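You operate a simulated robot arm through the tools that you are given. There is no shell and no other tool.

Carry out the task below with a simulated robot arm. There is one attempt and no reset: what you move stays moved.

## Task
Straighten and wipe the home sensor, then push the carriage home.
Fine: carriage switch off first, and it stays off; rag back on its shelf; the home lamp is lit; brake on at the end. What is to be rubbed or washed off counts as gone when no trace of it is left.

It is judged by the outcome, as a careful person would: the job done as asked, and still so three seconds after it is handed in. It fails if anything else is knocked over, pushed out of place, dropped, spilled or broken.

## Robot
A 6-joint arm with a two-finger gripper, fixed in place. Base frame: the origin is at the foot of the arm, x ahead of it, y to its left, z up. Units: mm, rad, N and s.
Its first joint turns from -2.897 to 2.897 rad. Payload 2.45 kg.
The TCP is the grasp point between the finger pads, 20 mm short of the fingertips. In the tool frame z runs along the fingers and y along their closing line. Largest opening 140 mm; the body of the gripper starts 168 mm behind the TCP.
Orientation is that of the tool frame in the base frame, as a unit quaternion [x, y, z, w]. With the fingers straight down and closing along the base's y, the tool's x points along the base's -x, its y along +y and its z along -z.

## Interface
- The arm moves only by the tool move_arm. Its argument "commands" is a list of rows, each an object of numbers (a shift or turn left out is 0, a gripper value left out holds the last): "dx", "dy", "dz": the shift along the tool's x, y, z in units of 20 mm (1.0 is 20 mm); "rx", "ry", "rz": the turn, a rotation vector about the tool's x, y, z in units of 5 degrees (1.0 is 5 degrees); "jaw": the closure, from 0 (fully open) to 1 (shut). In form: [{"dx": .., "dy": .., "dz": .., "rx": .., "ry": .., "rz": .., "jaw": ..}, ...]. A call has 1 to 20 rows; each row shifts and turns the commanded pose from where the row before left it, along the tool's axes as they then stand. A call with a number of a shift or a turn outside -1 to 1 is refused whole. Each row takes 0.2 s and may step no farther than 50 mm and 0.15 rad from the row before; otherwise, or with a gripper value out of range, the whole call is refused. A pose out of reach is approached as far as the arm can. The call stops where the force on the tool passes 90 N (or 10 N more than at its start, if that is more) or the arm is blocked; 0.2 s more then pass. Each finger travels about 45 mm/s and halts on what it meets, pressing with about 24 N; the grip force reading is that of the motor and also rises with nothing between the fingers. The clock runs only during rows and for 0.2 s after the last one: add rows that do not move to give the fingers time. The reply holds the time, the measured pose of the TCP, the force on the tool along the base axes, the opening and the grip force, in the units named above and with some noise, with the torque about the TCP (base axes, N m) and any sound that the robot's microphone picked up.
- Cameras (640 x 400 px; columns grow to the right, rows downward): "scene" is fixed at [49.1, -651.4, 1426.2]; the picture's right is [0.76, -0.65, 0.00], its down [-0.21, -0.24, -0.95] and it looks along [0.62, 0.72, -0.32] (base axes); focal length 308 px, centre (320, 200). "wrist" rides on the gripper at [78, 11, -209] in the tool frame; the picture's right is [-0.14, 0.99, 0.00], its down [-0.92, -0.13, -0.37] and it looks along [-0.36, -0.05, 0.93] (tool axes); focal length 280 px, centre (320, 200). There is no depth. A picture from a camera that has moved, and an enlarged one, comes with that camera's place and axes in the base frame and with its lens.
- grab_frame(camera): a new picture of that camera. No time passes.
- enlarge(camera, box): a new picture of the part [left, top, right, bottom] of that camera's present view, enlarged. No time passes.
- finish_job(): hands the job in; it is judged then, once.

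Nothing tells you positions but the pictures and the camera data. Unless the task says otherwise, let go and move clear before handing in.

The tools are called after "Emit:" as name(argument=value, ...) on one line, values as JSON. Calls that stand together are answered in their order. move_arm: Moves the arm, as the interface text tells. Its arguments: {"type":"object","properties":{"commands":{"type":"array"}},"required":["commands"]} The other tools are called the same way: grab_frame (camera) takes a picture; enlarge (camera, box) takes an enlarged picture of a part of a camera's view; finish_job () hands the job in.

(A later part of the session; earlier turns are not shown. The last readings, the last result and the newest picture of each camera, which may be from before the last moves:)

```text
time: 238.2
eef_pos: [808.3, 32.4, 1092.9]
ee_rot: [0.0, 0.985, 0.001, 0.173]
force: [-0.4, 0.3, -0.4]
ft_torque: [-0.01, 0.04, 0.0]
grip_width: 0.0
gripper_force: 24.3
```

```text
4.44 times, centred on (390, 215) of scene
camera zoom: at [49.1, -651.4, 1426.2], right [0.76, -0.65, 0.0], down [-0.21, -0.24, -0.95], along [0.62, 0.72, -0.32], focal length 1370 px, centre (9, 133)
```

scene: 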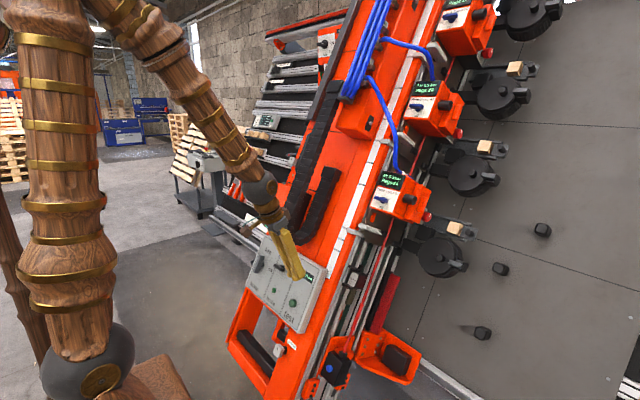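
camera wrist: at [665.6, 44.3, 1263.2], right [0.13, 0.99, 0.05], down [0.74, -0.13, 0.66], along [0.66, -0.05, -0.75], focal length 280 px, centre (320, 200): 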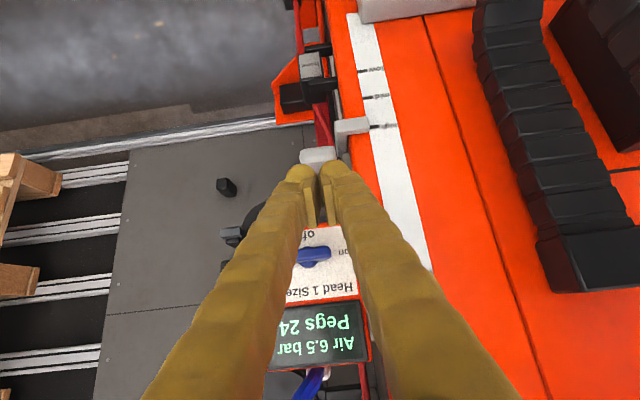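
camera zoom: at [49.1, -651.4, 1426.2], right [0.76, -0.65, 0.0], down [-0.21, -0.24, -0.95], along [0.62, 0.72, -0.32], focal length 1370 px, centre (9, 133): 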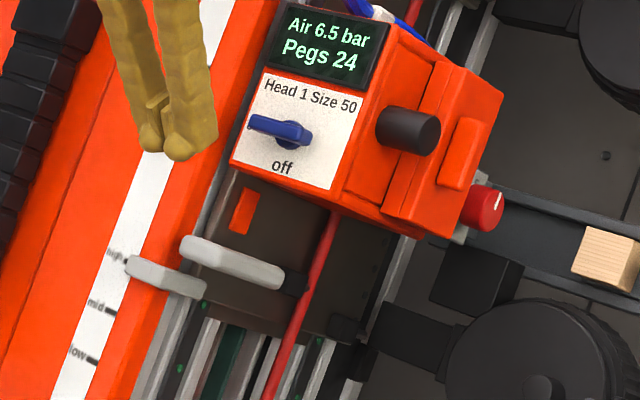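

Emit:
move_arm(commands=[{"dz": 0.74, "dx": 0.71, "dy": -0.25}, {"dz": 0.74, "dx": 0.71}, {"dz": 0.805, "dx": -0.838}, {"dz": 0.805, "dx": -0.838}])

Emit:
enlarge(camera="wrist", box=[240, 80, 400, 220])

Emit:
enlarge(camera="scene", box=[340, 170, 440, 260])

```text
time: 239.2
eef_pos: [835.2, 28.1, 1037.2]
ee_rot: [0.0, 0.985, 0.001, 0.172]
force: [0.5, 0.2, 0.4]
ft_torque: [0.0, 0.03, 0.0]
grip_width: 0.0
gripper_force: 23.5
```

```text
2.86 times, centred on (320, 150) of wrist
camera zoom: at [691.8, 39.5, 1206.8], right [0.13, 0.99, 0.05], down [0.74, -0.13, 0.66], along [0.66, -0.05, -0.75], focal length 801 px, centre (320, 343)
```

zoom: 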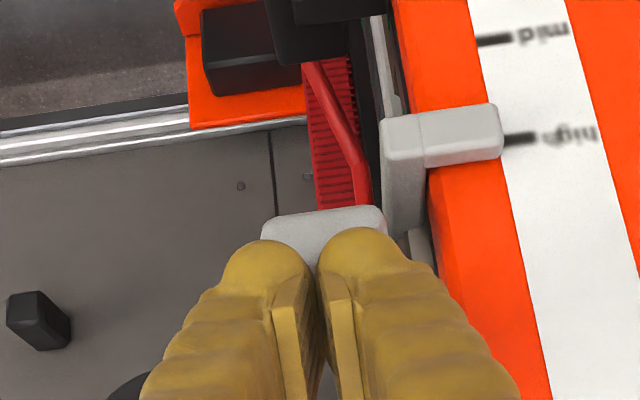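

```text
4.44 times, centred on (390, 215) of scene
camera zoom: at [49.1, -651.4, 1426.2], right [0.76, -0.65, 0.0], down [-0.21, -0.24, -0.95], along [0.62, 0.72, -0.32], focal length 1370 px, centre (9, 133)
```

zoom: 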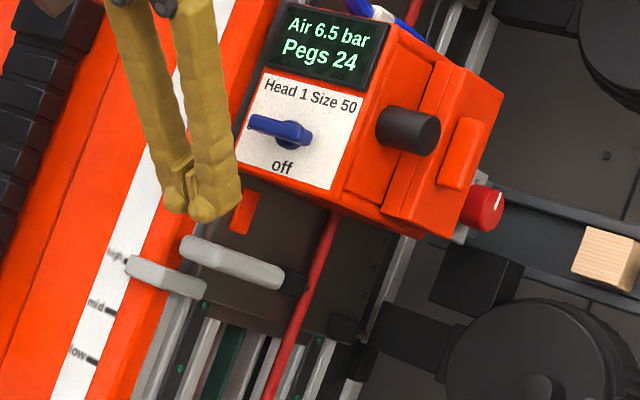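

Emit:
move_arm(commands=[{"dz": 0.6, "dx": -0.63}, {"dz": 0.6, "dx": -0.63}, {"dz": 0.15, "dx": 0.14}, {"dz": 0.1, "dx": 0.1}, {"dz": 0.1, "dx": 0.1}])

Emit:
enlarge(camera="wrist", box=[240, 80, 400, 220])

Emit:
enlarge(camera="scene", box=[340, 170, 440, 260])

```text
time: 240.3
eef_pos: [864.1, 27.6, 1013.0]
ee_rot: [0.001, 0.985, 0.001, 0.173]
force: [-0.2, -0.4, -0.6]
ft_torque: [0.0, -0.02, 0.01]
grip_width: 0.0
gripper_force: 24.4
```

```text
2.86 times, centred on (320, 150) of wrist
camera zoom: at [720.7, 39.6, 1183.3], right [0.13, 0.99, 0.05], down [0.74, -0.13, 0.66], along [0.66, -0.05, -0.75], focal length 801 px, centre (320, 343)
```

zoom: 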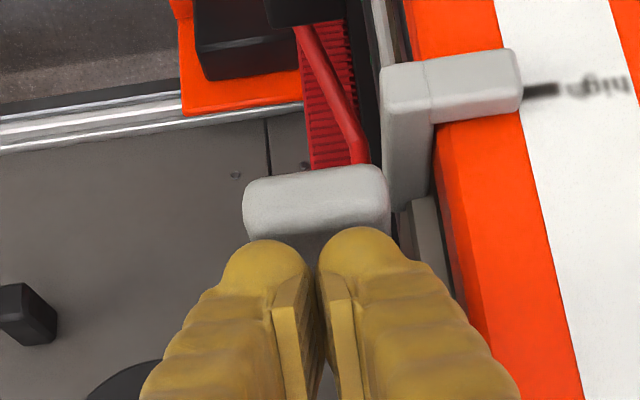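

```text
4.44 times, centred on (390, 215) of scene
camera zoom: at [49.1, -651.4, 1426.2], right [0.76, -0.65, 0.0], down [-0.21, -0.24, -0.95], along [0.62, 0.72, -0.32], focal length 1370 px, centre (9, 133)
```

zoom: 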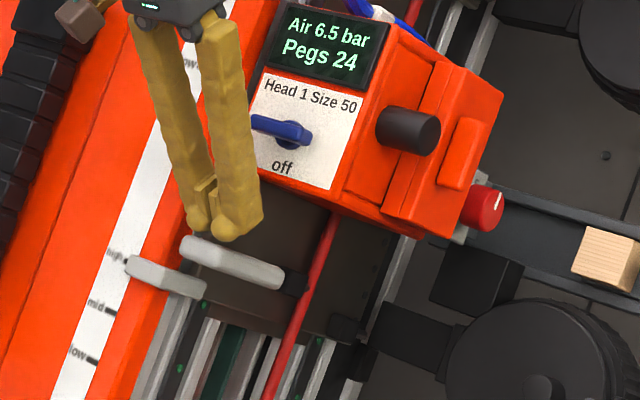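

Fingertips are just above the handle. Pushing down along the beam slowly.

Emit:
move_arm(commands=[{"dz": 0.08, "dx": 0.076}, {"dz": 0.08, "dx": 0.076}, {"dz": 0.08, "dx": 0.076}, {"dz": 0.08, "dx": 0.076}, {"dz": 0.08, "dx": 0.076}, {"dz": 0.08, "dx": 0.076}, {"dz": 0.08, "dx": 0.076}, {"dz": 0.08, "dx": 0.076}, {"dz": 0.08, "dx": 0.076}, {"dz": 0.08, "dx": 0.076}])

Emit:
enlarge(camera="scene", box=[280, 180, 440, 300])

```text
time: 242.6
eef_pos: [855.5, 29.2, 994.5]
ee_rot: [0.001, 0.985, 0.001, 0.172]
force: [0.0, 0.6, 2.0]
ft_torque: [-0.01, 0.04, 0.0]
grip_width: 0.0
gripper_force: 29.3
```

```text
3.33 times, centred on (360, 240) of scene
camera zoom: at [49.1, -651.4, 1426.2], right [0.76, -0.65, 0.0], down [-0.21, -0.24, -0.95], along [0.62, 0.72, -0.32], focal length 1028 px, centre (187, 67)
```

zoom: 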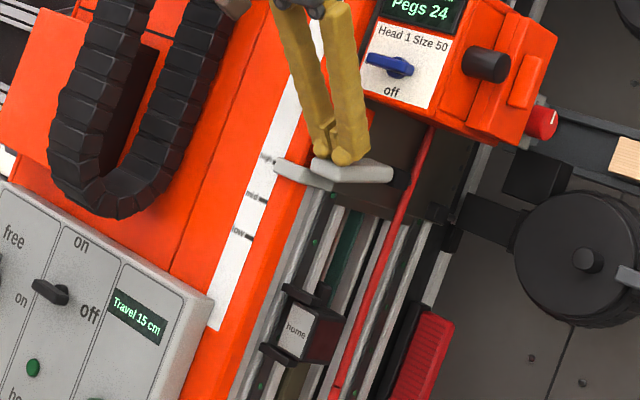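

It moves with ~2 N. Continuing down.

Emit:
move_arm(commands=[{"dz": 0.144, "dx": 0.138}, {"dz": 0.144, "dx": 0.138}, {"dz": 0.144, "dx": 0.138}, {"dz": 0.144, "dx": 0.138}, {"dz": 0.144, "dx": 0.138}, {"dz": 0.144, "dx": 0.138}, {"dz": 0.144, "dx": 0.138}, {"dz": 0.144, "dx": 0.138}, {"dz": 0.144, "dx": 0.138}, {"dz": 0.144, "dx": 0.138}])

Emit:
enlarge(camera="scene", box=[280, 180, 440, 300])

Emit:
enlarge(camera="scene", box=[260, 250, 330, 310])

```text
time: 244.8
eef_pos: [837.7, 28.2, 955.4]
ee_rot: [0.0, 0.985, 0.0, 0.172]
force: [0.5, 2.3, 4.4]
ft_torque: [0.06, 0.01, -0.04]
grip_width: 6.2
gripper_force: 29.5
```

```text
3.33 times, centred on (360, 240) of scene
camera zoom: at [49.1, -651.4, 1426.2], right [0.76, -0.65, 0.0], down [-0.21, -0.24, -0.95], along [0.62, 0.72, -0.32], focal length 1028 px, centre (187, 67)
```

zoom: 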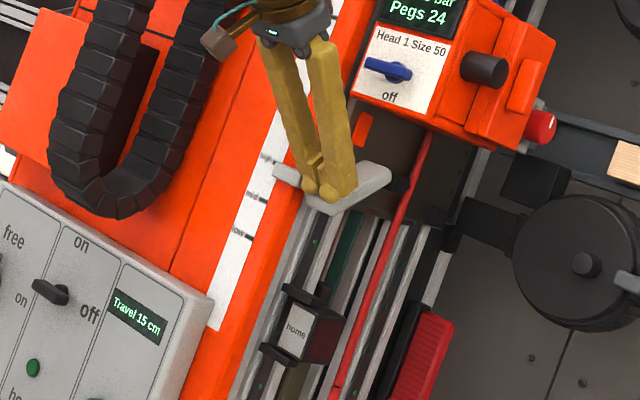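

```text
6.67 times, centred on (295, 280) of scene
camera zoom: at [49.1, -651.4, 1426.2], right [0.76, -0.65, 0.0], down [-0.21, -0.24, -0.95], along [0.62, 0.72, -0.32], focal length 2055 px, centre (487, -333)
```

zoom: 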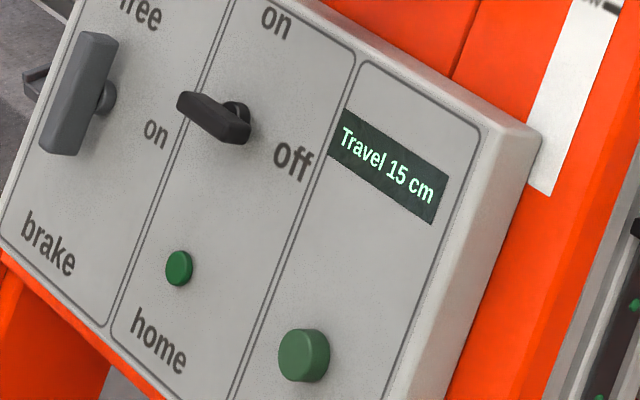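

The grey "handle" is actually a pivoting lever – it swung while the carriage stayed put. I'll back up straight away and see where it sits.

Emit:
move_arm(commands=[{"dz": -0.3, "dx": -0.28}, {"dz": -0.5, "dx": -0.5}, {"dz": -0.7, "dx": -0.66}, {"dz": -0.7, "dx": -0.66}])

Emit:
enlarge(camera="scene", box=[345, 180, 445, 260])

Emit:
enlarge(camera="wrist", box=[240, 60, 400, 220])

```text
time: 245.8
eef_pos: [861.8, 27.6, 1013.7]
ee_rot: [0.0, 0.985, 0.001, 0.173]
force: [-0.7, -0.1, 0.3]
ft_torque: [0.0, -0.01, 0.03]
grip_width: 0.0
gripper_force: 28.9
```

```text
5.00 times, centred on (395, 220) of scene
camera zoom: at [49.1, -651.4, 1426.2], right [0.76, -0.65, 0.0], down [-0.21, -0.24, -0.95], along [0.62, 0.72, -0.32], focal length 1541 px, centre (-55, 100)
```

zoom: 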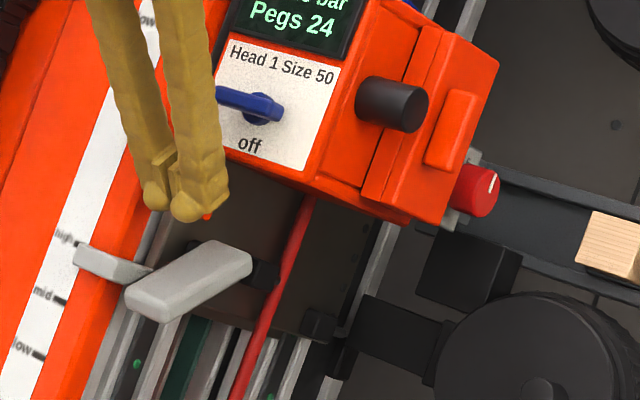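

```text
2.50 times, centred on (320, 140) of wrist
camera zoom: at [719.0, 39.8, 1183.2], right [0.13, 0.99, 0.05], down [0.74, -0.13, 0.66], along [0.66, -0.05, -0.75], focal length 701 px, centre (320, 350)
```

zoom: 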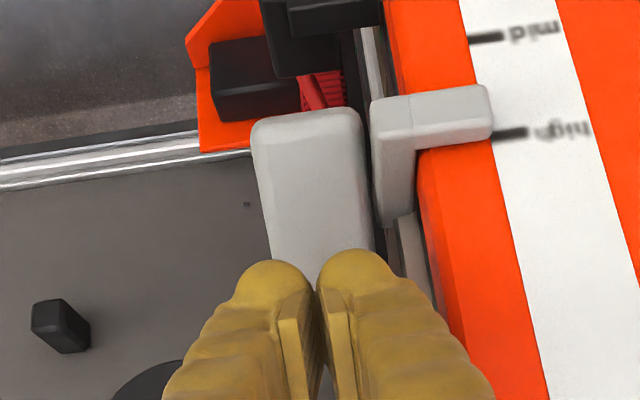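

The lever stays where it was pushed – it's head 1's clamp lever, not the carriage. The real carriage must be the whole beam (brake, panel, handle, lens facing -y). First I'll put this lever back: approach it from the -y side, fingers underneath, and lift it to its original position.

Emit:
move_arm(commands=[{"dz": -0.87, "dx": 0.9}, {"dz": -0.87, "dx": 0.9}, {"dz": -0.87, "dx": 0.9}, {"dz": -0.87, "dx": 0.9}, {"dy": -1}, {"dy": -1}, {"dy": -1}, {"dy": -1}, {"dy": -1}, {"dy": -1}, {"dy": -1}, {"dy": -1}, {"dy": -1}])

Emit:
grab_frame(camera="wrist")

Emit:
grab_frame(camera="scene")

```text
time: 248.6
eef_pos: [771.7, -151.6, 1054.6]
ee_rot: [0.002, 0.985, 0.0, 0.173]
force: [-1.2, -0.4, -0.7]
ft_torque: [0.02, -0.05, -0.01]
grip_width: 0.0
gripper_force: 29.6
```

```text
taken
camera wrist: at [628.6, -140.3, 1224.4], right [0.13, 0.99, 0.05], down [0.74, -0.13, 0.66], along [0.66, -0.05, -0.75], focal length 280 px, centre (320, 200)
```

wrist: 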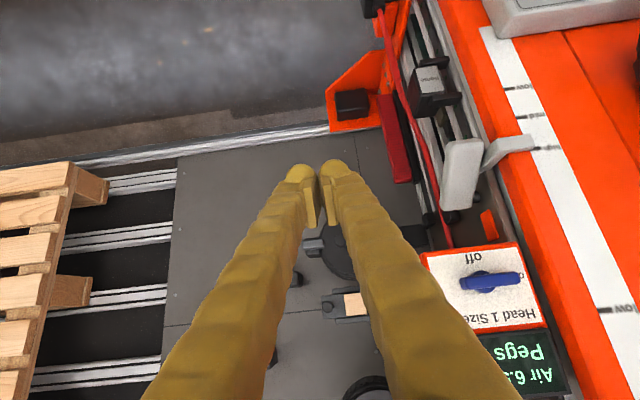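

```text
taken
```

scene: 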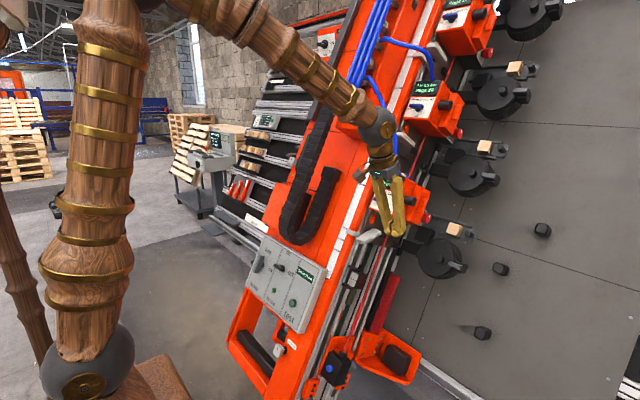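

Emit:
move_arm(commands=[{"dz": 1, "dx": 0.138, "dy": -0.25}, {"dz": 1, "dx": 0.138, "dy": -0.25}, {"dz": 1, "dx": 0.138, "dy": -0.25}, {"dz": 1, "dx": 0.138, "dy": -0.25}, {"dz": 1, "dx": 0.138, "dy": -0.25}, {"dz": 1, "dx": 0.138, "dy": -0.25}, {"dz": 1, "dx": 0.138, "dy": -0.25}, {"dz": 1, "dx": 0.138, "dy": -0.25}, {"dz": 1, "dx": 0.138}])

Emit:
move_arm(commands=[{"rx": -1}, {"rx": -1}, {"rx": -1}, {"rx": -1}, {"rx": -1}, {"rx": -1}, {"rx": -1}, {"rx": -1}, {"rx": -1}, {"rx": -1}, {"rx": -1}, {"rx": -1}, {"rx": -1}, {"rx": -1}, {"rx": -1}, {"rx": -1}, {"rx": -1}, {"rx": -1}])

Emit:
move_arm(commands=[{"rz": -0.92}, {"rz": -0.92}, {"rz": -0.92}, {"rz": -0.92}, {"rz": -0.92}, {"rz": -0.92}, {"rz": -0.92}, {"rz": -0.92}, {"rz": -0.92}, {"rz": -0.92}])

Emit:
grab_frame(camera="wrist")

Emit:
grab_frame(camera="scene")

```text
time: 250.6
eef_pos: [809.7, -190.6, 876.3]
ee_rot: [0.0, 0.985, 0.001, 0.173]
force: [1.4, 0.2, -0.1]
ft_torque: [0.0, -0.02, -0.04]
grip_width: 0.0
gripper_force: 29.3
```

```text
time: 254.3
eef_pos: [810.1, -191.5, 876.0]
ee_rot: [-0.122, 0.696, 0.696, 0.124]
force: [0.9, 0.7, 0.9]
ft_torque: [-0.03, 0.0, 0.04]
grip_width: 0.0
gripper_force: 29.2
```

```text
time: 256.6
eef_pos: [809.1, -192.1, 875.8]
ee_rot: [-0.385, 0.593, 0.593, 0.385]
force: [-0.8, 1.2, -0.3]
ft_torque: [0.01, 0.01, -0.02]
grip_width: 0.1
gripper_force: 29.1
```

```text
taken
camera wrist: at [768.3, -399.5, 808.2], right [-0.85, 0.0, 0.53], down [0.49, -0.37, 0.79], along [0.2, 0.93, 0.31], focal length 280 px, centre (320, 200)
```

wrist: 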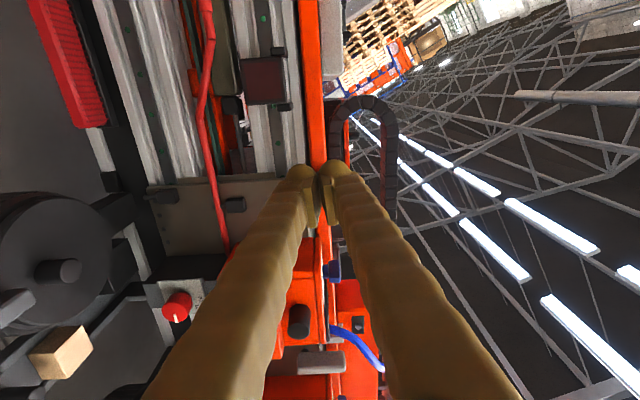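

```text
taken
```

scene: 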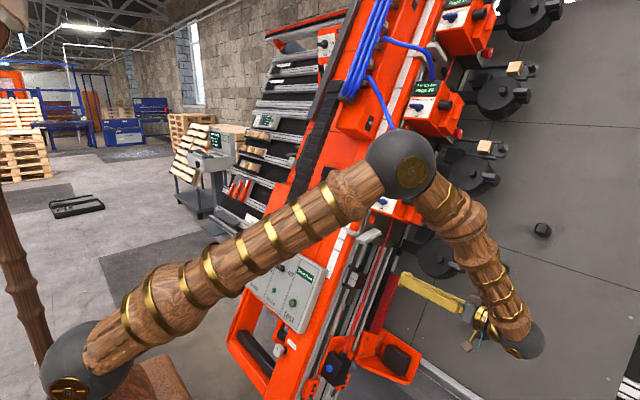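

Emit:
move_arm(commands=[{"dx": 1, "dy": 0.8}, {"dx": 1, "dy": 0.8}, {"dx": 1, "dy": 0.8}, {"dx": 0.5, "dy": 0.8}])

Emit:
enlarge(camera="wrist", box=[200, 80, 400, 240])

Emit:
grab_frame(camera="wrist")

```text
time: 257.6
eef_pos: [720.5, -191.8, 837.5]
ee_rot: [-0.384, 0.593, 0.593, 0.385]
force: [-0.8, 0.4, 0.9]
ft_torque: [-0.01, 0.0, 0.03]
grip_width: 0.0
gripper_force: 29.2
```

```text
2.50 times, centred on (300, 160) of wrist
camera zoom: at [680.2, -399.8, 771.7], right [-0.85, 0.0, 0.53], down [0.49, -0.37, 0.79], along [0.2, 0.93, 0.31], focal length 701 px, centre (370, 300)
```

zoom: 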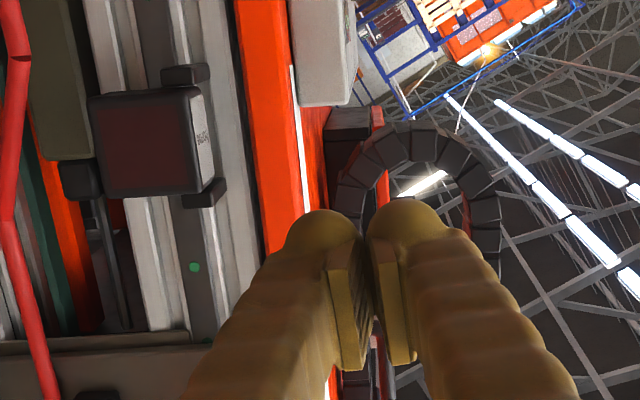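

```text
taken
camera wrist: at [680.2, -399.8, 771.7], right [-0.85, 0.0, 0.53], down [0.49, -0.37, 0.79], along [0.2, 0.93, 0.31], focal length 280 px, centre (320, 200)
```

wrist: 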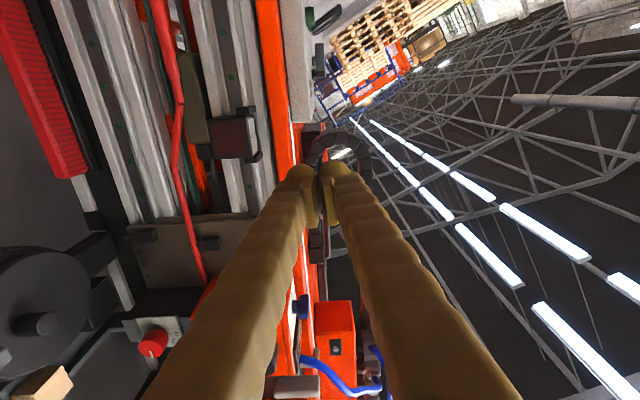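

Emit:
move_arm(commands=[{"dy": -1, "dx": -0.3}, {"dy": -1, "dx": -0.3}, {"dy": -1, "dx": -0.3}, {"dy": -1, "dx": -0.3}, {"dy": -1, "dx": -0.3}, {"dy": -1, "dx": -0.3}, {"dy": -1}, {"dy": -1}])

Emit:
grab_frame(camera="wrist")

Emit:
enlarge(camera="wrist", box=[290, 120, 490, 260])

```text
time: 259.4
eef_pos: [883.4, -189.6, 804.5]
ee_rot: [-0.384, 0.593, 0.594, 0.385]
force: [0.6, 0.0, 0.7]
ft_torque: [-0.01, 0.0, 0.01]
grip_width: 0.1
gripper_force: 29.4
```

```text
taken
camera wrist: at [842.2, -398.4, 737.7], right [-0.85, 0.0, 0.53], down [0.49, -0.37, 0.79], along [0.2, 0.93, 0.31], focal length 280 px, centre (320, 200)
```

wrist: 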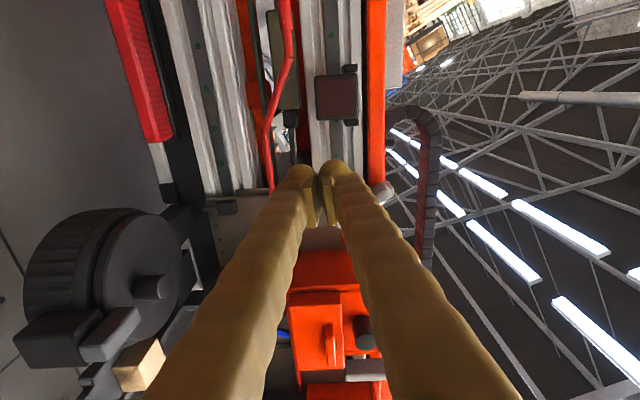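

```text
2.86 times, centred on (390, 190) of wrist
camera zoom: at [842.2, -398.4, 737.7], right [-0.85, 0.0, 0.53], down [0.49, -0.37, 0.79], along [0.2, 0.93, 0.31], focal length 801 px, centre (120, 229)
```

zoom: 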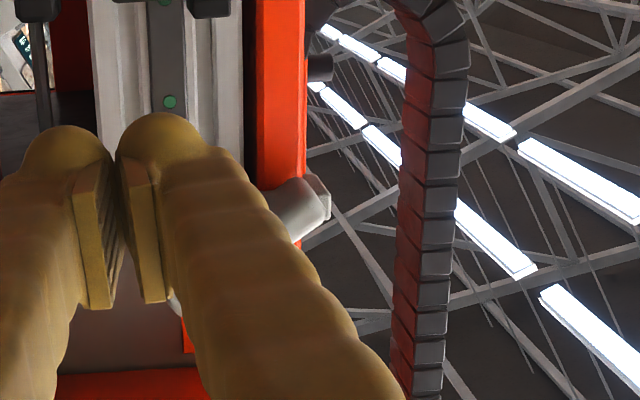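

The lever's free end is visible, tipped ~30° down. I'll place the closed fingers underneath it and lift.

Emit:
move_arm(commands=[{"dy": 0.9, "dx": -0.57}, {"dy": 0.9, "dx": -0.57}, {"dy": 0.9, "dx": -0.57}, {"dy": 0.8, "dx": -0.57}, {"dy": 0.8, "dx": -0.5}, {"dz": 1}, {"dz": 1}, {"dz": 1}, {"dz": 1}, {"dz": 1}, {"dz": 1}, {"dz": 1}, {"dz": 1}])

Emit:
enlarge(camera="scene", box=[345, 190, 445, 270])

Emit:
grab_frame(camera="wrist")

```text
time: 262.1
eef_pos: [827.2, -30.3, 891.1]
ee_rot: [-0.384, 0.593, 0.594, 0.385]
force: [-0.5, 0.1, 0.2]
ft_torque: [0.01, 0.0, 0.0]
grip_width: 0.0
gripper_force: 29.2
```

```text
5.00 times, centred on (395, 230) of scene
camera zoom: at [49.1, -651.4, 1426.2], right [0.76, -0.65, 0.0], down [-0.21, -0.24, -0.95], along [0.62, 0.72, -0.32], focal length 1541 px, centre (-55, 50)
```

zoom: 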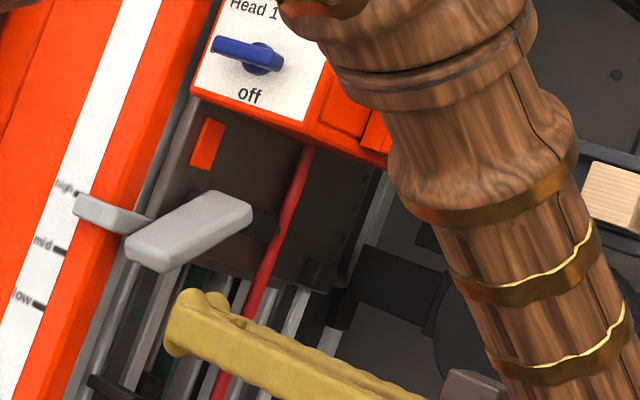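

```text
taken
camera wrist: at [786.3, -238.8, 823.5], right [-0.85, 0.0, 0.53], down [0.49, -0.37, 0.79], along [0.2, 0.93, 0.31], focal length 280 px, centre (320, 200)
```

wrist: 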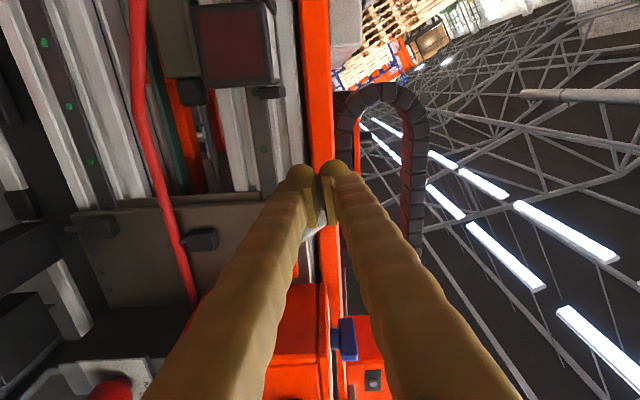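

Emit:
move_arm(commands=[{"dz": 1}, {"dz": 1}, {"dz": 0.5}])

Emit:
enlarge(camera="scene", box=[345, 190, 445, 270])

```text
time: 262.9
eef_pos: [825.7, 18.6, 890.3]
ee_rot: [-0.384, 0.594, 0.593, 0.385]
force: [0.4, 0.5, -1.1]
ft_torque: [0.0, -0.03, -0.02]
grip_width: 0.1
gripper_force: 29.8
```

```text
5.00 times, centred on (395, 230) of scene
camera zoom: at [49.1, -651.4, 1426.2], right [0.76, -0.65, 0.0], down [-0.21, -0.24, -0.95], along [0.62, 0.72, -0.32], focal length 1541 px, centre (-55, 50)
```

zoom: 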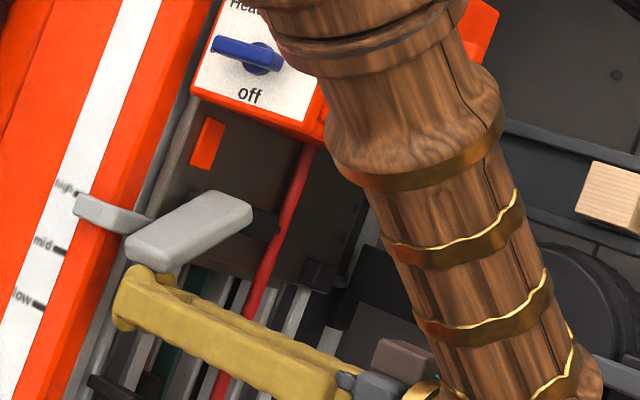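

Fingers are under the lever's free end. Lifting slowly.

Emit:
move_arm(commands=[{"dx": -0.2}, {"dx": -0.2}, {"dx": -0.2}, {"dx": -0.2}, {"dx": -0.2}, {"dx": -0.2}, {"dx": -0.2}, {"dx": -0.2}, {"dx": -0.2}, {"dx": -0.2}])

Emit:
enlarge(camera="scene", box=[345, 180, 445, 260])

```text
time: 265.1
eef_pos: [842.4, 18.4, 926.6]
ee_rot: [-0.384, 0.594, 0.593, 0.385]
force: [-0.2, 0.7, -0.1]
ft_torque: [-0.01, -0.01, 0.0]
grip_width: 0.1
gripper_force: 29.5
```

```text
5.00 times, centred on (395, 220) of scene
camera zoom: at [49.1, -651.4, 1426.2], right [0.76, -0.65, 0.0], down [-0.21, -0.24, -0.95], along [0.62, 0.72, -0.32], focal length 1541 px, centre (-55, 100)
```

zoom: 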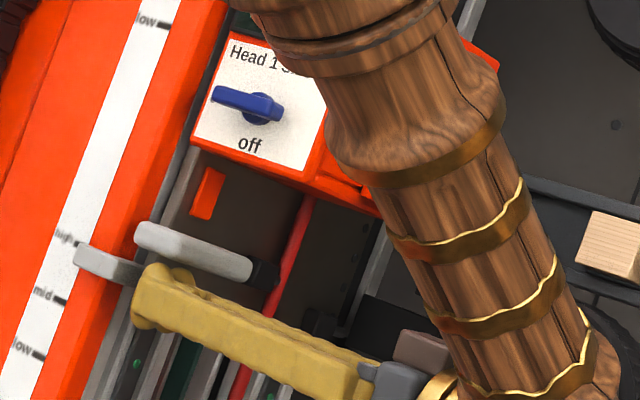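

The lever has come back up. Lowering the fingers, withdrawing, and comparing with the earlier picture.

Emit:
move_arm(commands=[{"dx": 0.6}, {"dz": -1}, {"dz": -1}, {"dz": -1}, {"dz": -1}, {"dz": -1}, {"dz": -1}, {"dz": -1}, {"dz": -1}, {"dz": -1}])

Emit:
enlarge(camera="scene", box=[360, 210, 410, 250])

Emit:
enlarge(camera="scene", box=[345, 100, 505, 220])

```text
time: 267.4
eef_pos: [837.2, -162.1, 913.9]
ee_rot: [-0.383, 0.594, 0.593, 0.385]
force: [0.1, -0.4, -0.4]
ft_torque: [-0.02, 0.0, 0.01]
grip_width: 0.1
gripper_force: 29.1
```

```text
10.00 times, centred on (385, 230) of scene
camera zoom: at [49.1, -651.4, 1426.2], right [0.76, -0.65, 0.0], down [-0.21, -0.24, -0.95], along [0.62, 0.72, -0.32], focal length 3083 px, centre (-330, -100)
```

zoom: 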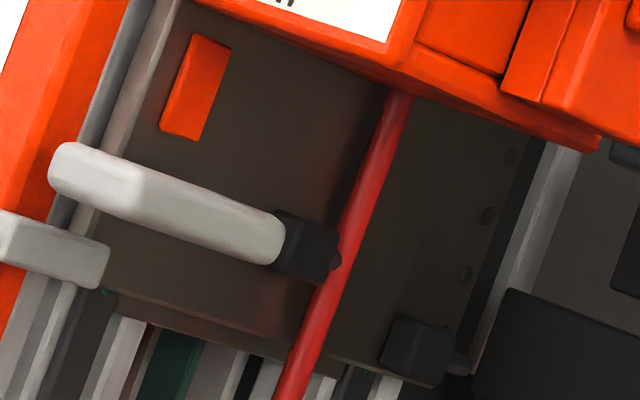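

```text
3.33 times, centred on (425, 160) of scene
camera zoom: at [49.1, -651.4, 1426.2], right [0.76, -0.65, 0.0], down [-0.21, -0.24, -0.95], along [0.62, 0.72, -0.32], focal length 1028 px, centre (-30, 333)
```

zoom: 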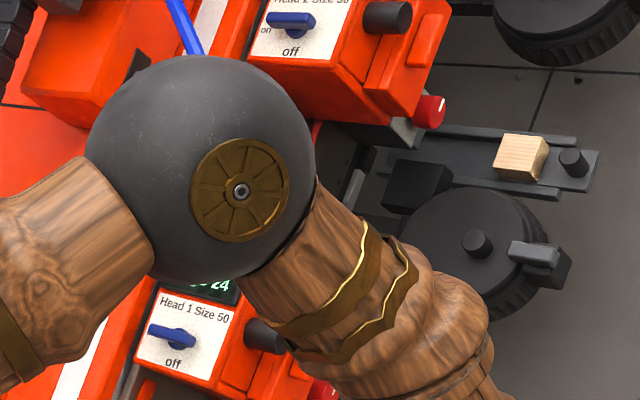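

Emit:
enlarge(camera="scene", box=[260, 250, 330, 310])

Emit:
enlarge(camera="scene", box=[340, 200, 420, 270])

Emit:
grab_frame(camera="wrist")

```text
6.67 times, centred on (295, 280) of scene
camera zoom: at [49.1, -651.4, 1426.2], right [0.76, -0.65, 0.0], down [-0.21, -0.24, -0.95], along [0.62, 0.72, -0.32], focal length 2055 px, centre (487, -333)
```

zoom: 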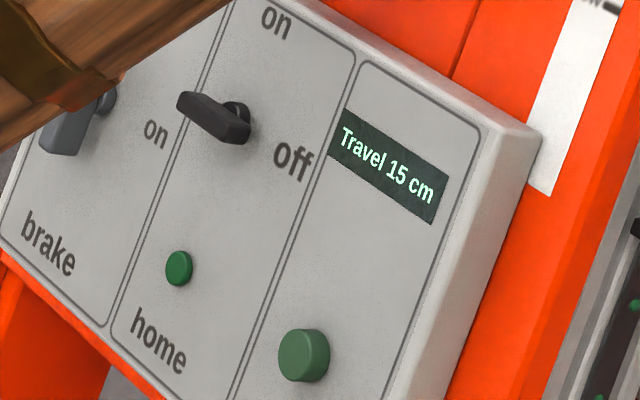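

```text
5.71 times, centred on (380, 235) of scene
camera zoom: at [49.1, -651.4, 1426.2], right [0.76, -0.65, 0.0], down [-0.21, -0.24, -0.95], along [0.62, 0.72, -0.32], focal length 1762 px, centre (-23, 0)
```

zoom: 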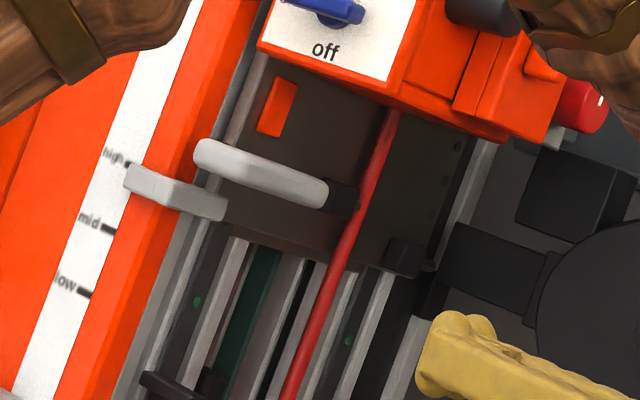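

```text
taken
camera wrist: at [796.3, -369.7, 847.1], right [-0.85, 0.0, 0.53], down [0.49, -0.37, 0.79], along [0.2, 0.93, 0.31], focal length 280 px, centre (320, 200)
```

wrist: 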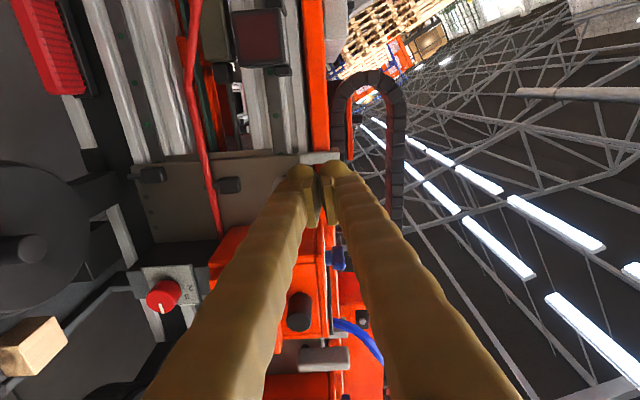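

The travel reading is unchanged, but head 1 slid down ~5 mm when I pushed its lever. I'll push it back up by pressing under its orange housing (away from the lever), comparing with my earlier picture.

Emit:
move_arm(commands=[{"dy": -0.8, "dx": -0.8}, {"dy": -0.8, "dx": -0.8}, {"dy": -0.7, "dx": -0.75}, {"dz": 1}, {"dz": 1}, {"dz": 1}, {"dz": 1}, {"dz": 1}])

Emit:
grab_frame(camera="wrist")

Emit:
enlarge(camera="scene", box=[345, 180, 445, 260])

```text
time: 269.1
eef_pos: [900.8, -60.9, 942.1]
ee_rot: [-0.384, 0.594, 0.593, 0.386]
force: [-0.2, -0.4, -0.2]
ft_torque: [0.0, 0.04, 0.04]
grip_width: 0.0
gripper_force: 29.8
```

```text
taken
camera wrist: at [859.4, -268.9, 874.9], right [-0.85, 0.0, 0.53], down [0.49, -0.37, 0.79], along [0.2, 0.93, 0.31], focal length 280 px, centre (320, 200)
```

wrist: 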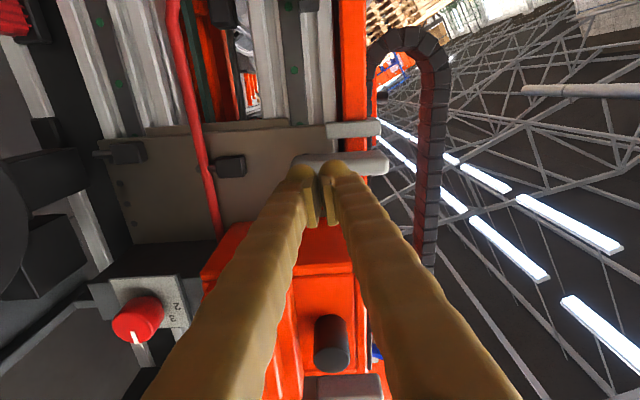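

```text
5.00 times, centred on (395, 220) of scene
camera zoom: at [49.1, -651.4, 1426.2], right [0.76, -0.65, 0.0], down [-0.21, -0.24, -0.95], along [0.62, 0.72, -0.32], focal length 1541 px, centre (-55, 100)
```

zoom: 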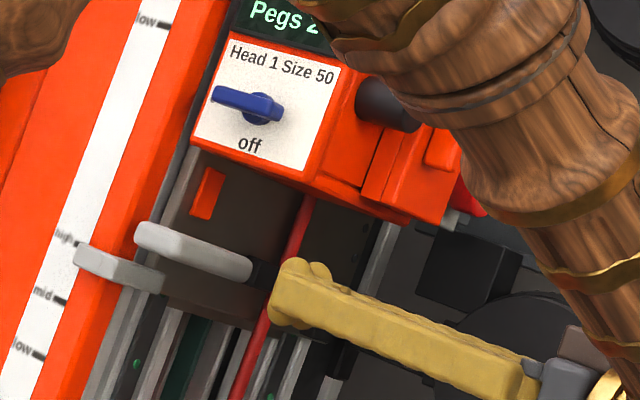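

Emit:
move_arm(commands=[{"dz": 1}, {"dz": 0.8}, {"dx": -0.4}, {"dx": -0.4}, {"dx": -0.2}, {"dx": -0.2}, {"dx": -0.1}, {"dx": -0.1}, {"dx": -0.1}])

Emit:
enlarge(camera="scene", box=[345, 180, 445, 260])

```text
time: 271.1
eef_pos: [913.4, -27.1, 968.8]
ee_rot: [-0.384, 0.593, 0.594, 0.385]
force: [0.4, -0.3, -0.4]
ft_torque: [0.02, 0.0, 0.01]
grip_width: 0.0
gripper_force: 29.1
```

```text
5.00 times, centred on (395, 220) of scene
camera zoom: at [49.1, -651.4, 1426.2], right [0.76, -0.65, 0.0], down [-0.21, -0.24, -0.95], along [0.62, 0.72, -0.32], focal length 1541 px, centre (-55, 100)
```

zoom: 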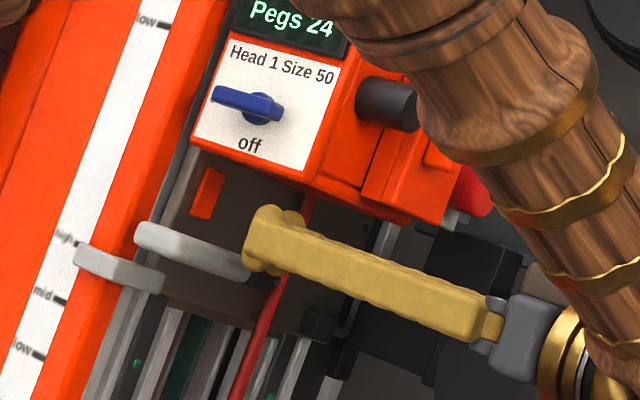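

Emit:
move_arm(commands=[{"dx": -0.1}, {"dx": -0.1}, {"dx": -0.1}, {"dx": -0.1}, {"dx": -0.1}])

Emit:
enlarge(camera="scene", box=[360, 210, 410, 250])

```text
time: 272.4
eef_pos: [916.3, -26.3, 976.0]
ee_rot: [-0.385, 0.593, 0.594, 0.385]
force: [0.8, -0.7, -1.2]
ft_torque: [-0.03, 0.01, 0.01]
grip_width: 0.0
gripper_force: 29.9
```

```text
10.00 times, centred on (385, 230) of scene
camera zoom: at [49.1, -651.4, 1426.2], right [0.76, -0.65, 0.0], down [-0.21, -0.24, -0.95], along [0.62, 0.72, -0.32], focal length 3083 px, centre (-330, -100)
```

zoom: 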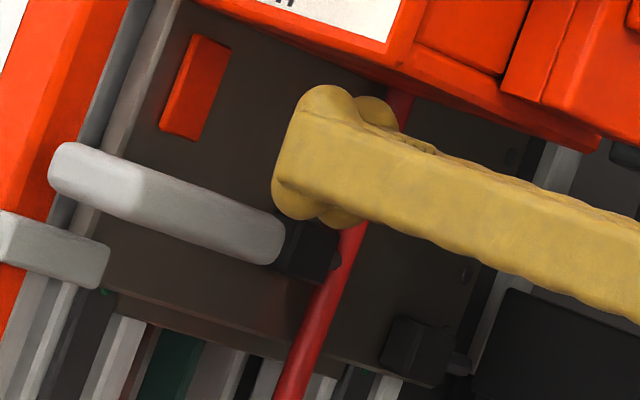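

Emit:
move_arm(commands=[{"dx": -0.1}, {"dx": -0.1}, {"dx": -0.1}, {"dx": -0.05}])

Emit:
move_arm(commands=[{"dx": -0.05}, {"dx": -0.05}, {"dx": -0.05}])

Emit:
enlarge(camera="scene", box=[360, 210, 410, 250])

```text
time: 273.4
eef_pos: [919.6, -25.8, 983.6]
ee_rot: [-0.384, 0.593, 0.594, 0.384]
force: [-0.2, 0.4, -0.4]
ft_torque: [0.01, -0.01, -0.01]
grip_width: 0.0
gripper_force: 29.0
```

```text
time: 274.1
eef_pos: [921.4, -26.4, 985.8]
ee_rot: [-0.384, 0.593, 0.594, 0.385]
force: [0.6, 0.4, 0.3]
ft_torque: [-0.02, 0.01, -0.02]
grip_width: 0.0
gripper_force: 29.3
```

```text
10.00 times, centred on (385, 230) of scene
camera zoom: at [49.1, -651.4, 1426.2], right [0.76, -0.65, 0.0], down [-0.21, -0.24, -0.95], along [0.62, 0.72, -0.32], focal length 3083 px, centre (-330, -100)
```

zoom: 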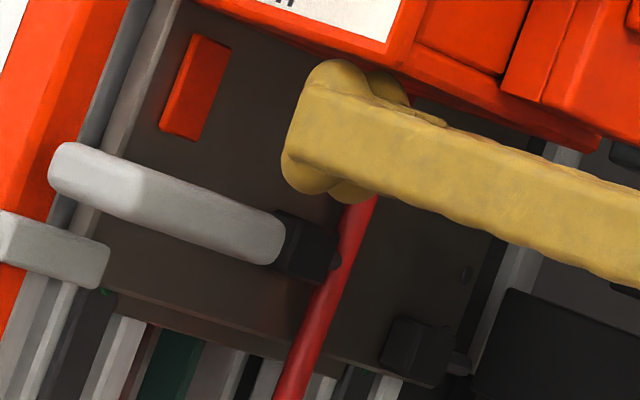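

Emit:
move_arm(commands=[{"dx": -0.05}, {"dx": -0.05}, {"dx": -0.05}, {"dx": -0.05}])

Emit:
move_arm(commands=[{"dx": -0.05}, {"dx": -0.05}, {"dx": -0.05}])

Emit:
enlarge(camera="scene", box=[360, 210, 410, 250])

```text
time: 275.1
eef_pos: [922.1, -26.4, 990.4]
ee_rot: [-0.384, 0.593, 0.594, 0.384]
force: [-0.3, 0.1, -0.9]
ft_torque: [-0.04, 0.01, -0.01]
grip_width: 0.0
gripper_force: 29.4
```

```text
time: 275.9
eef_pos: [923.9, -26.7, 990.5]
ee_rot: [-0.383, 0.594, 0.594, 0.384]
force: [-11.2, -2.3, -28.2]
ft_torque: [-0.24, 0.37, 0.02]
grip_width: 0.1
gripper_force: 29.7
```

```text
10.00 times, centred on (385, 230) of scene
camera zoom: at [49.1, -651.4, 1426.2], right [0.76, -0.65, 0.0], down [-0.21, -0.24, -0.95], along [0.62, 0.72, -0.32], focal length 3083 px, centre (-330, -100)
```

zoom: 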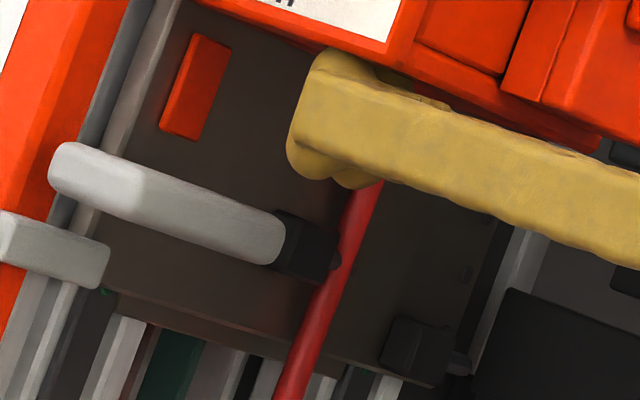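

Emit:
move_arm(commands=[{"dx": -0.05}, {"dx": -0.04}])

Emit:
enlarge(camera="scene", box=[360, 210, 410, 250])

```text
time: 276.6
eef_pos: [923.0, -25.8, 990.7]
ee_rot: [-0.384, 0.594, 0.594, 0.384]
force: [-41.9, -11.8, -59.9]
ft_torque: [-0.4, 0.45, 0.19]
grip_width: 0.0
gripper_force: 29.7
```

```text
10.00 times, centred on (385, 230) of scene
camera zoom: at [49.1, -651.4, 1426.2], right [0.76, -0.65, 0.0], down [-0.21, -0.24, -0.95], along [0.62, 0.72, -0.32], focal length 3083 px, centre (-330, -100)
```

zoom: 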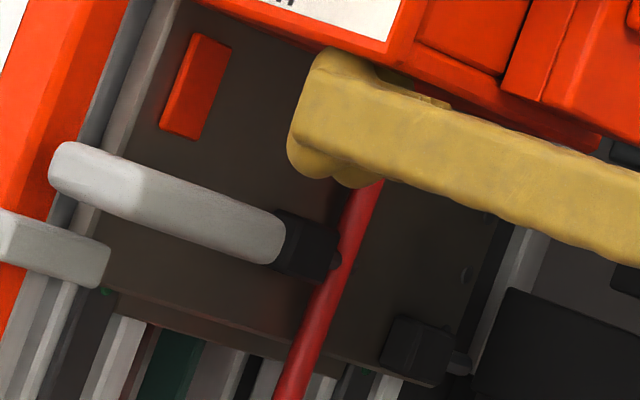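

Head 1 is clamped (it won't move at 70 N). So: lower the lever to unclamp, nudge the head up ~5 mm, then raise the lever again. Backing out and positioning above the lever.

Emit:
move_arm(commands=[{"dx": 0.2}, {"dx": 0.8}, {"dz": -1}, {"dz": -1}, {"dz": -1}, {"dy": 0.9}, {"dy": 0.9}, {"dy": 0.9}])

Emit:
grab_frame(camera="wrist")

Emit:
enlarge(camera="scene", box=[345, 180, 445, 260])

```text
time: 278.4
eef_pos: [865.3, -85.5, 997.5]
ee_rot: [-0.384, 0.593, 0.594, 0.385]
force: [-0.5, 0.5, -0.3]
ft_torque: [0.0, 0.01, 0.01]
grip_width: 0.2
gripper_force: 29.5
```

```text
taken
camera wrist: at [824.5, -294.0, 931.0], right [-0.85, 0.0, 0.53], down [0.49, -0.37, 0.79], along [0.2, 0.93, 0.31], focal length 280 px, centre (320, 200)
```

wrist: 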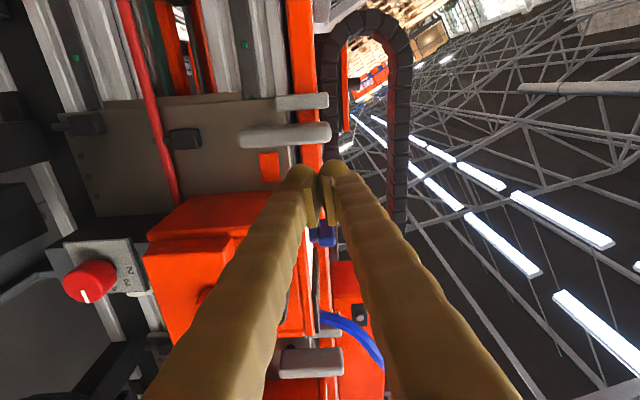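

```text
5.00 times, centred on (395, 220) of scene
camera zoom: at [49.1, -651.4, 1426.2], right [0.76, -0.65, 0.0], down [-0.21, -0.24, -0.95], along [0.62, 0.72, -0.32], focal length 1541 px, centre (-55, 100)
```

zoom: 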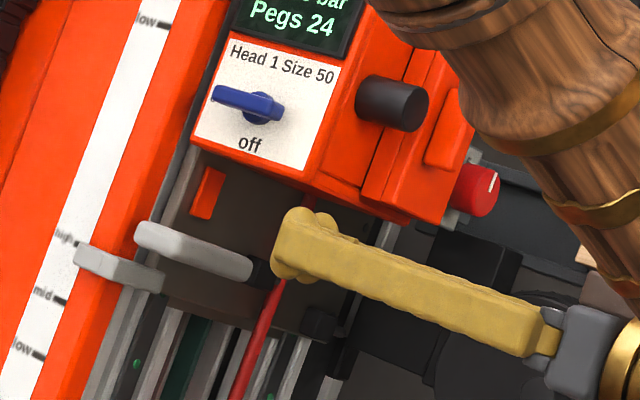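

Emit:
move_arm(commands=[{"dx": -0.2}, {"dz": 1}, {"dz": 1}, {"dz": 1}, {"dz": 1}, {"dz": 1}, {"dz": 0.4}])

Emit:
enlarge(camera="scene", box=[345, 180, 445, 260])

```text
time: 279.9
eef_pos: [869.1, 23.8, 1001.7]
ee_rot: [-0.384, 0.593, 0.593, 0.385]
force: [0.6, -0.3, -0.6]
ft_torque: [0.0, 0.0, -0.02]
grip_width: 0.0
gripper_force: 29.5
```

```text
5.00 times, centred on (395, 220) of scene
camera zoom: at [49.1, -651.4, 1426.2], right [0.76, -0.65, 0.0], down [-0.21, -0.24, -0.95], along [0.62, 0.72, -0.32], focal length 1541 px, centre (-55, 100)
```

zoom: 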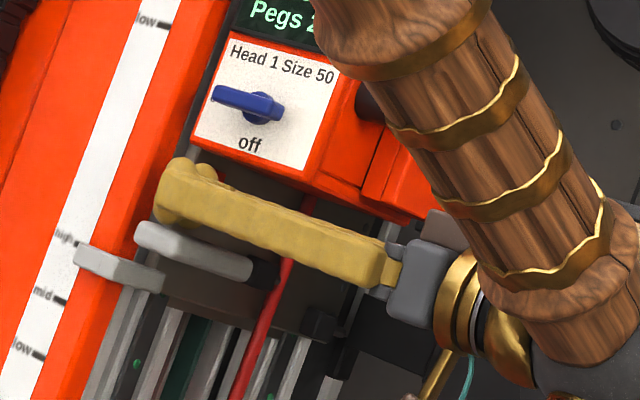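

Emit:
move_arm(commands=[{"dx": 0.1}, {"dx": 0.1}, {"dx": 0.1}, {"dx": 0.1}, {"dx": 0.1}, {"dx": 0.1}, {"dx": 0.1}, {"dx": 0.1}])

Emit:
enlarge(camera="scene", box=[345, 180, 445, 260])

```text
time: 281.8
eef_pos: [861.1, 22.4, 986.2]
ee_rot: [-0.384, 0.593, 0.594, 0.385]
force: [0.7, 0.0, 2.3]
ft_torque: [0.0, -0.04, 0.03]
grip_width: 0.1
gripper_force: 29.0
```

```text
5.00 times, centred on (395, 220) of scene
camera zoom: at [49.1, -651.4, 1426.2], right [0.76, -0.65, 0.0], down [-0.21, -0.24, -0.95], along [0.62, 0.72, -0.32], focal length 1541 px, centre (-55, 100)
```

zoom: 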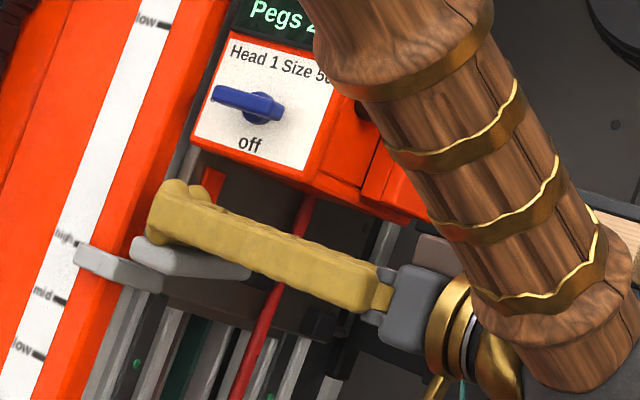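

Emit:
move_arm(commands=[{"dx": 0.1}, {"dx": 0.1}, {"dx": 0.1}, {"dx": 0.1}, {"dx": 0.1}, {"dx": 0.1}, {"dx": 0.1}, {"dx": 0.1}, {"dx": 0.1}, {"dx": 0.1}])

Emit:
enlarge(camera="scene", box=[345, 180, 445, 260])

```text
time: 283.9
eef_pos: [852.9, 23.3, 969.3]
ee_rot: [-0.385, 0.593, 0.594, 0.385]
force: [0.3, 0.1, 0.3]
ft_torque: [-0.03, 0.0, -0.01]
grip_width: 0.0
gripper_force: 29.5
```

```text
5.00 times, centred on (395, 220) of scene
camera zoom: at [49.1, -651.4, 1426.2], right [0.76, -0.65, 0.0], down [-0.21, -0.24, -0.95], along [0.62, 0.72, -0.32], focal length 1541 px, centre (-55, 100)
```

zoom: 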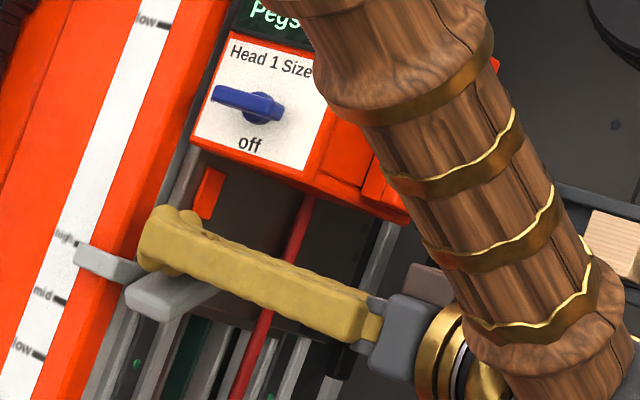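

The lever snapped down and the head stayed put. Now back up, over to the housing's underside, and nudge the head up.

Emit:
move_arm(commands=[{"dx": -0.9}, {"dx": -0.9}, {"dz": -1}, {"dz": -0.8}, {"dy": -0.9}, {"dy": -0.9}, {"dy": -0.6}, {"dx": -0.2}, {"dx": -0.1}])

Emit:
enlarge(camera="scene", box=[360, 210, 410, 250])

```text
time: 285.9
eef_pos: [915.1, -13.5, 987.4]
ee_rot: [-0.384, 0.593, 0.594, 0.385]
force: [-0.1, -0.1, 0.2]
ft_torque: [-0.03, 0.03, 0.04]
grip_width: 0.1
gripper_force: 29.0
```

```text
10.00 times, centred on (385, 230) of scene
camera zoom: at [49.1, -651.4, 1426.2], right [0.76, -0.65, 0.0], down [-0.21, -0.24, -0.95], along [0.62, 0.72, -0.32], focal length 3083 px, centre (-330, -100)
```

zoom: 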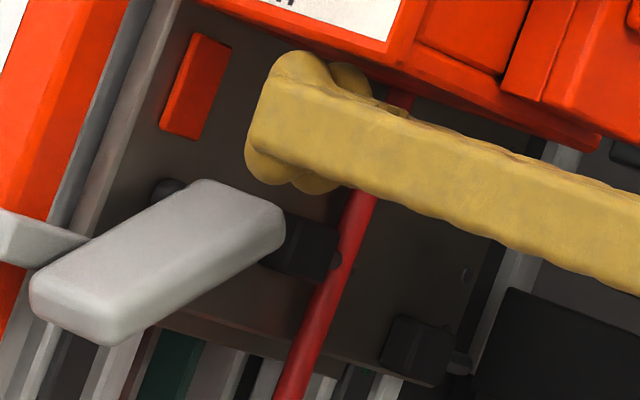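

Emit:
move_arm(commands=[{"dx": -0.1}, {"dx": -0.1}, {"dx": -0.05}, {"dx": -0.05}, {"dx": -0.05}])

Emit:
move_arm(commands=[{"dx": -0.05}, {"dx": -0.05}])

Emit:
enlarge(camera="scene", box=[360, 210, 410, 250])

```text
time: 287.1
eef_pos: [916.8, -14.2, 994.4]
ee_rot: [-0.384, 0.593, 0.594, 0.385]
force: [-1.3, 0.0, -0.6]
ft_torque: [0.04, 0.0, -0.02]
grip_width: 0.2
gripper_force: 29.5
```

```text
time: 287.8
eef_pos: [918.7, -13.0, 994.5]
ee_rot: [-0.384, 0.593, 0.593, 0.385]
force: [-3.3, -4.7, -8.8]
ft_torque: [-0.02, 0.09, -0.07]
grip_width: 0.0
gripper_force: 29.3
```

```text
10.00 times, centred on (385, 230) of scene
camera zoom: at [49.1, -651.4, 1426.2], right [0.76, -0.65, 0.0], down [-0.21, -0.24, -0.95], along [0.62, 0.72, -0.32], focal length 3083 px, centre (-330, -100)
```

zoom: 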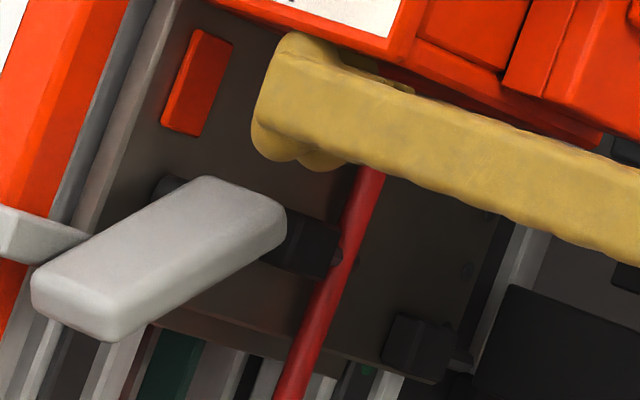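

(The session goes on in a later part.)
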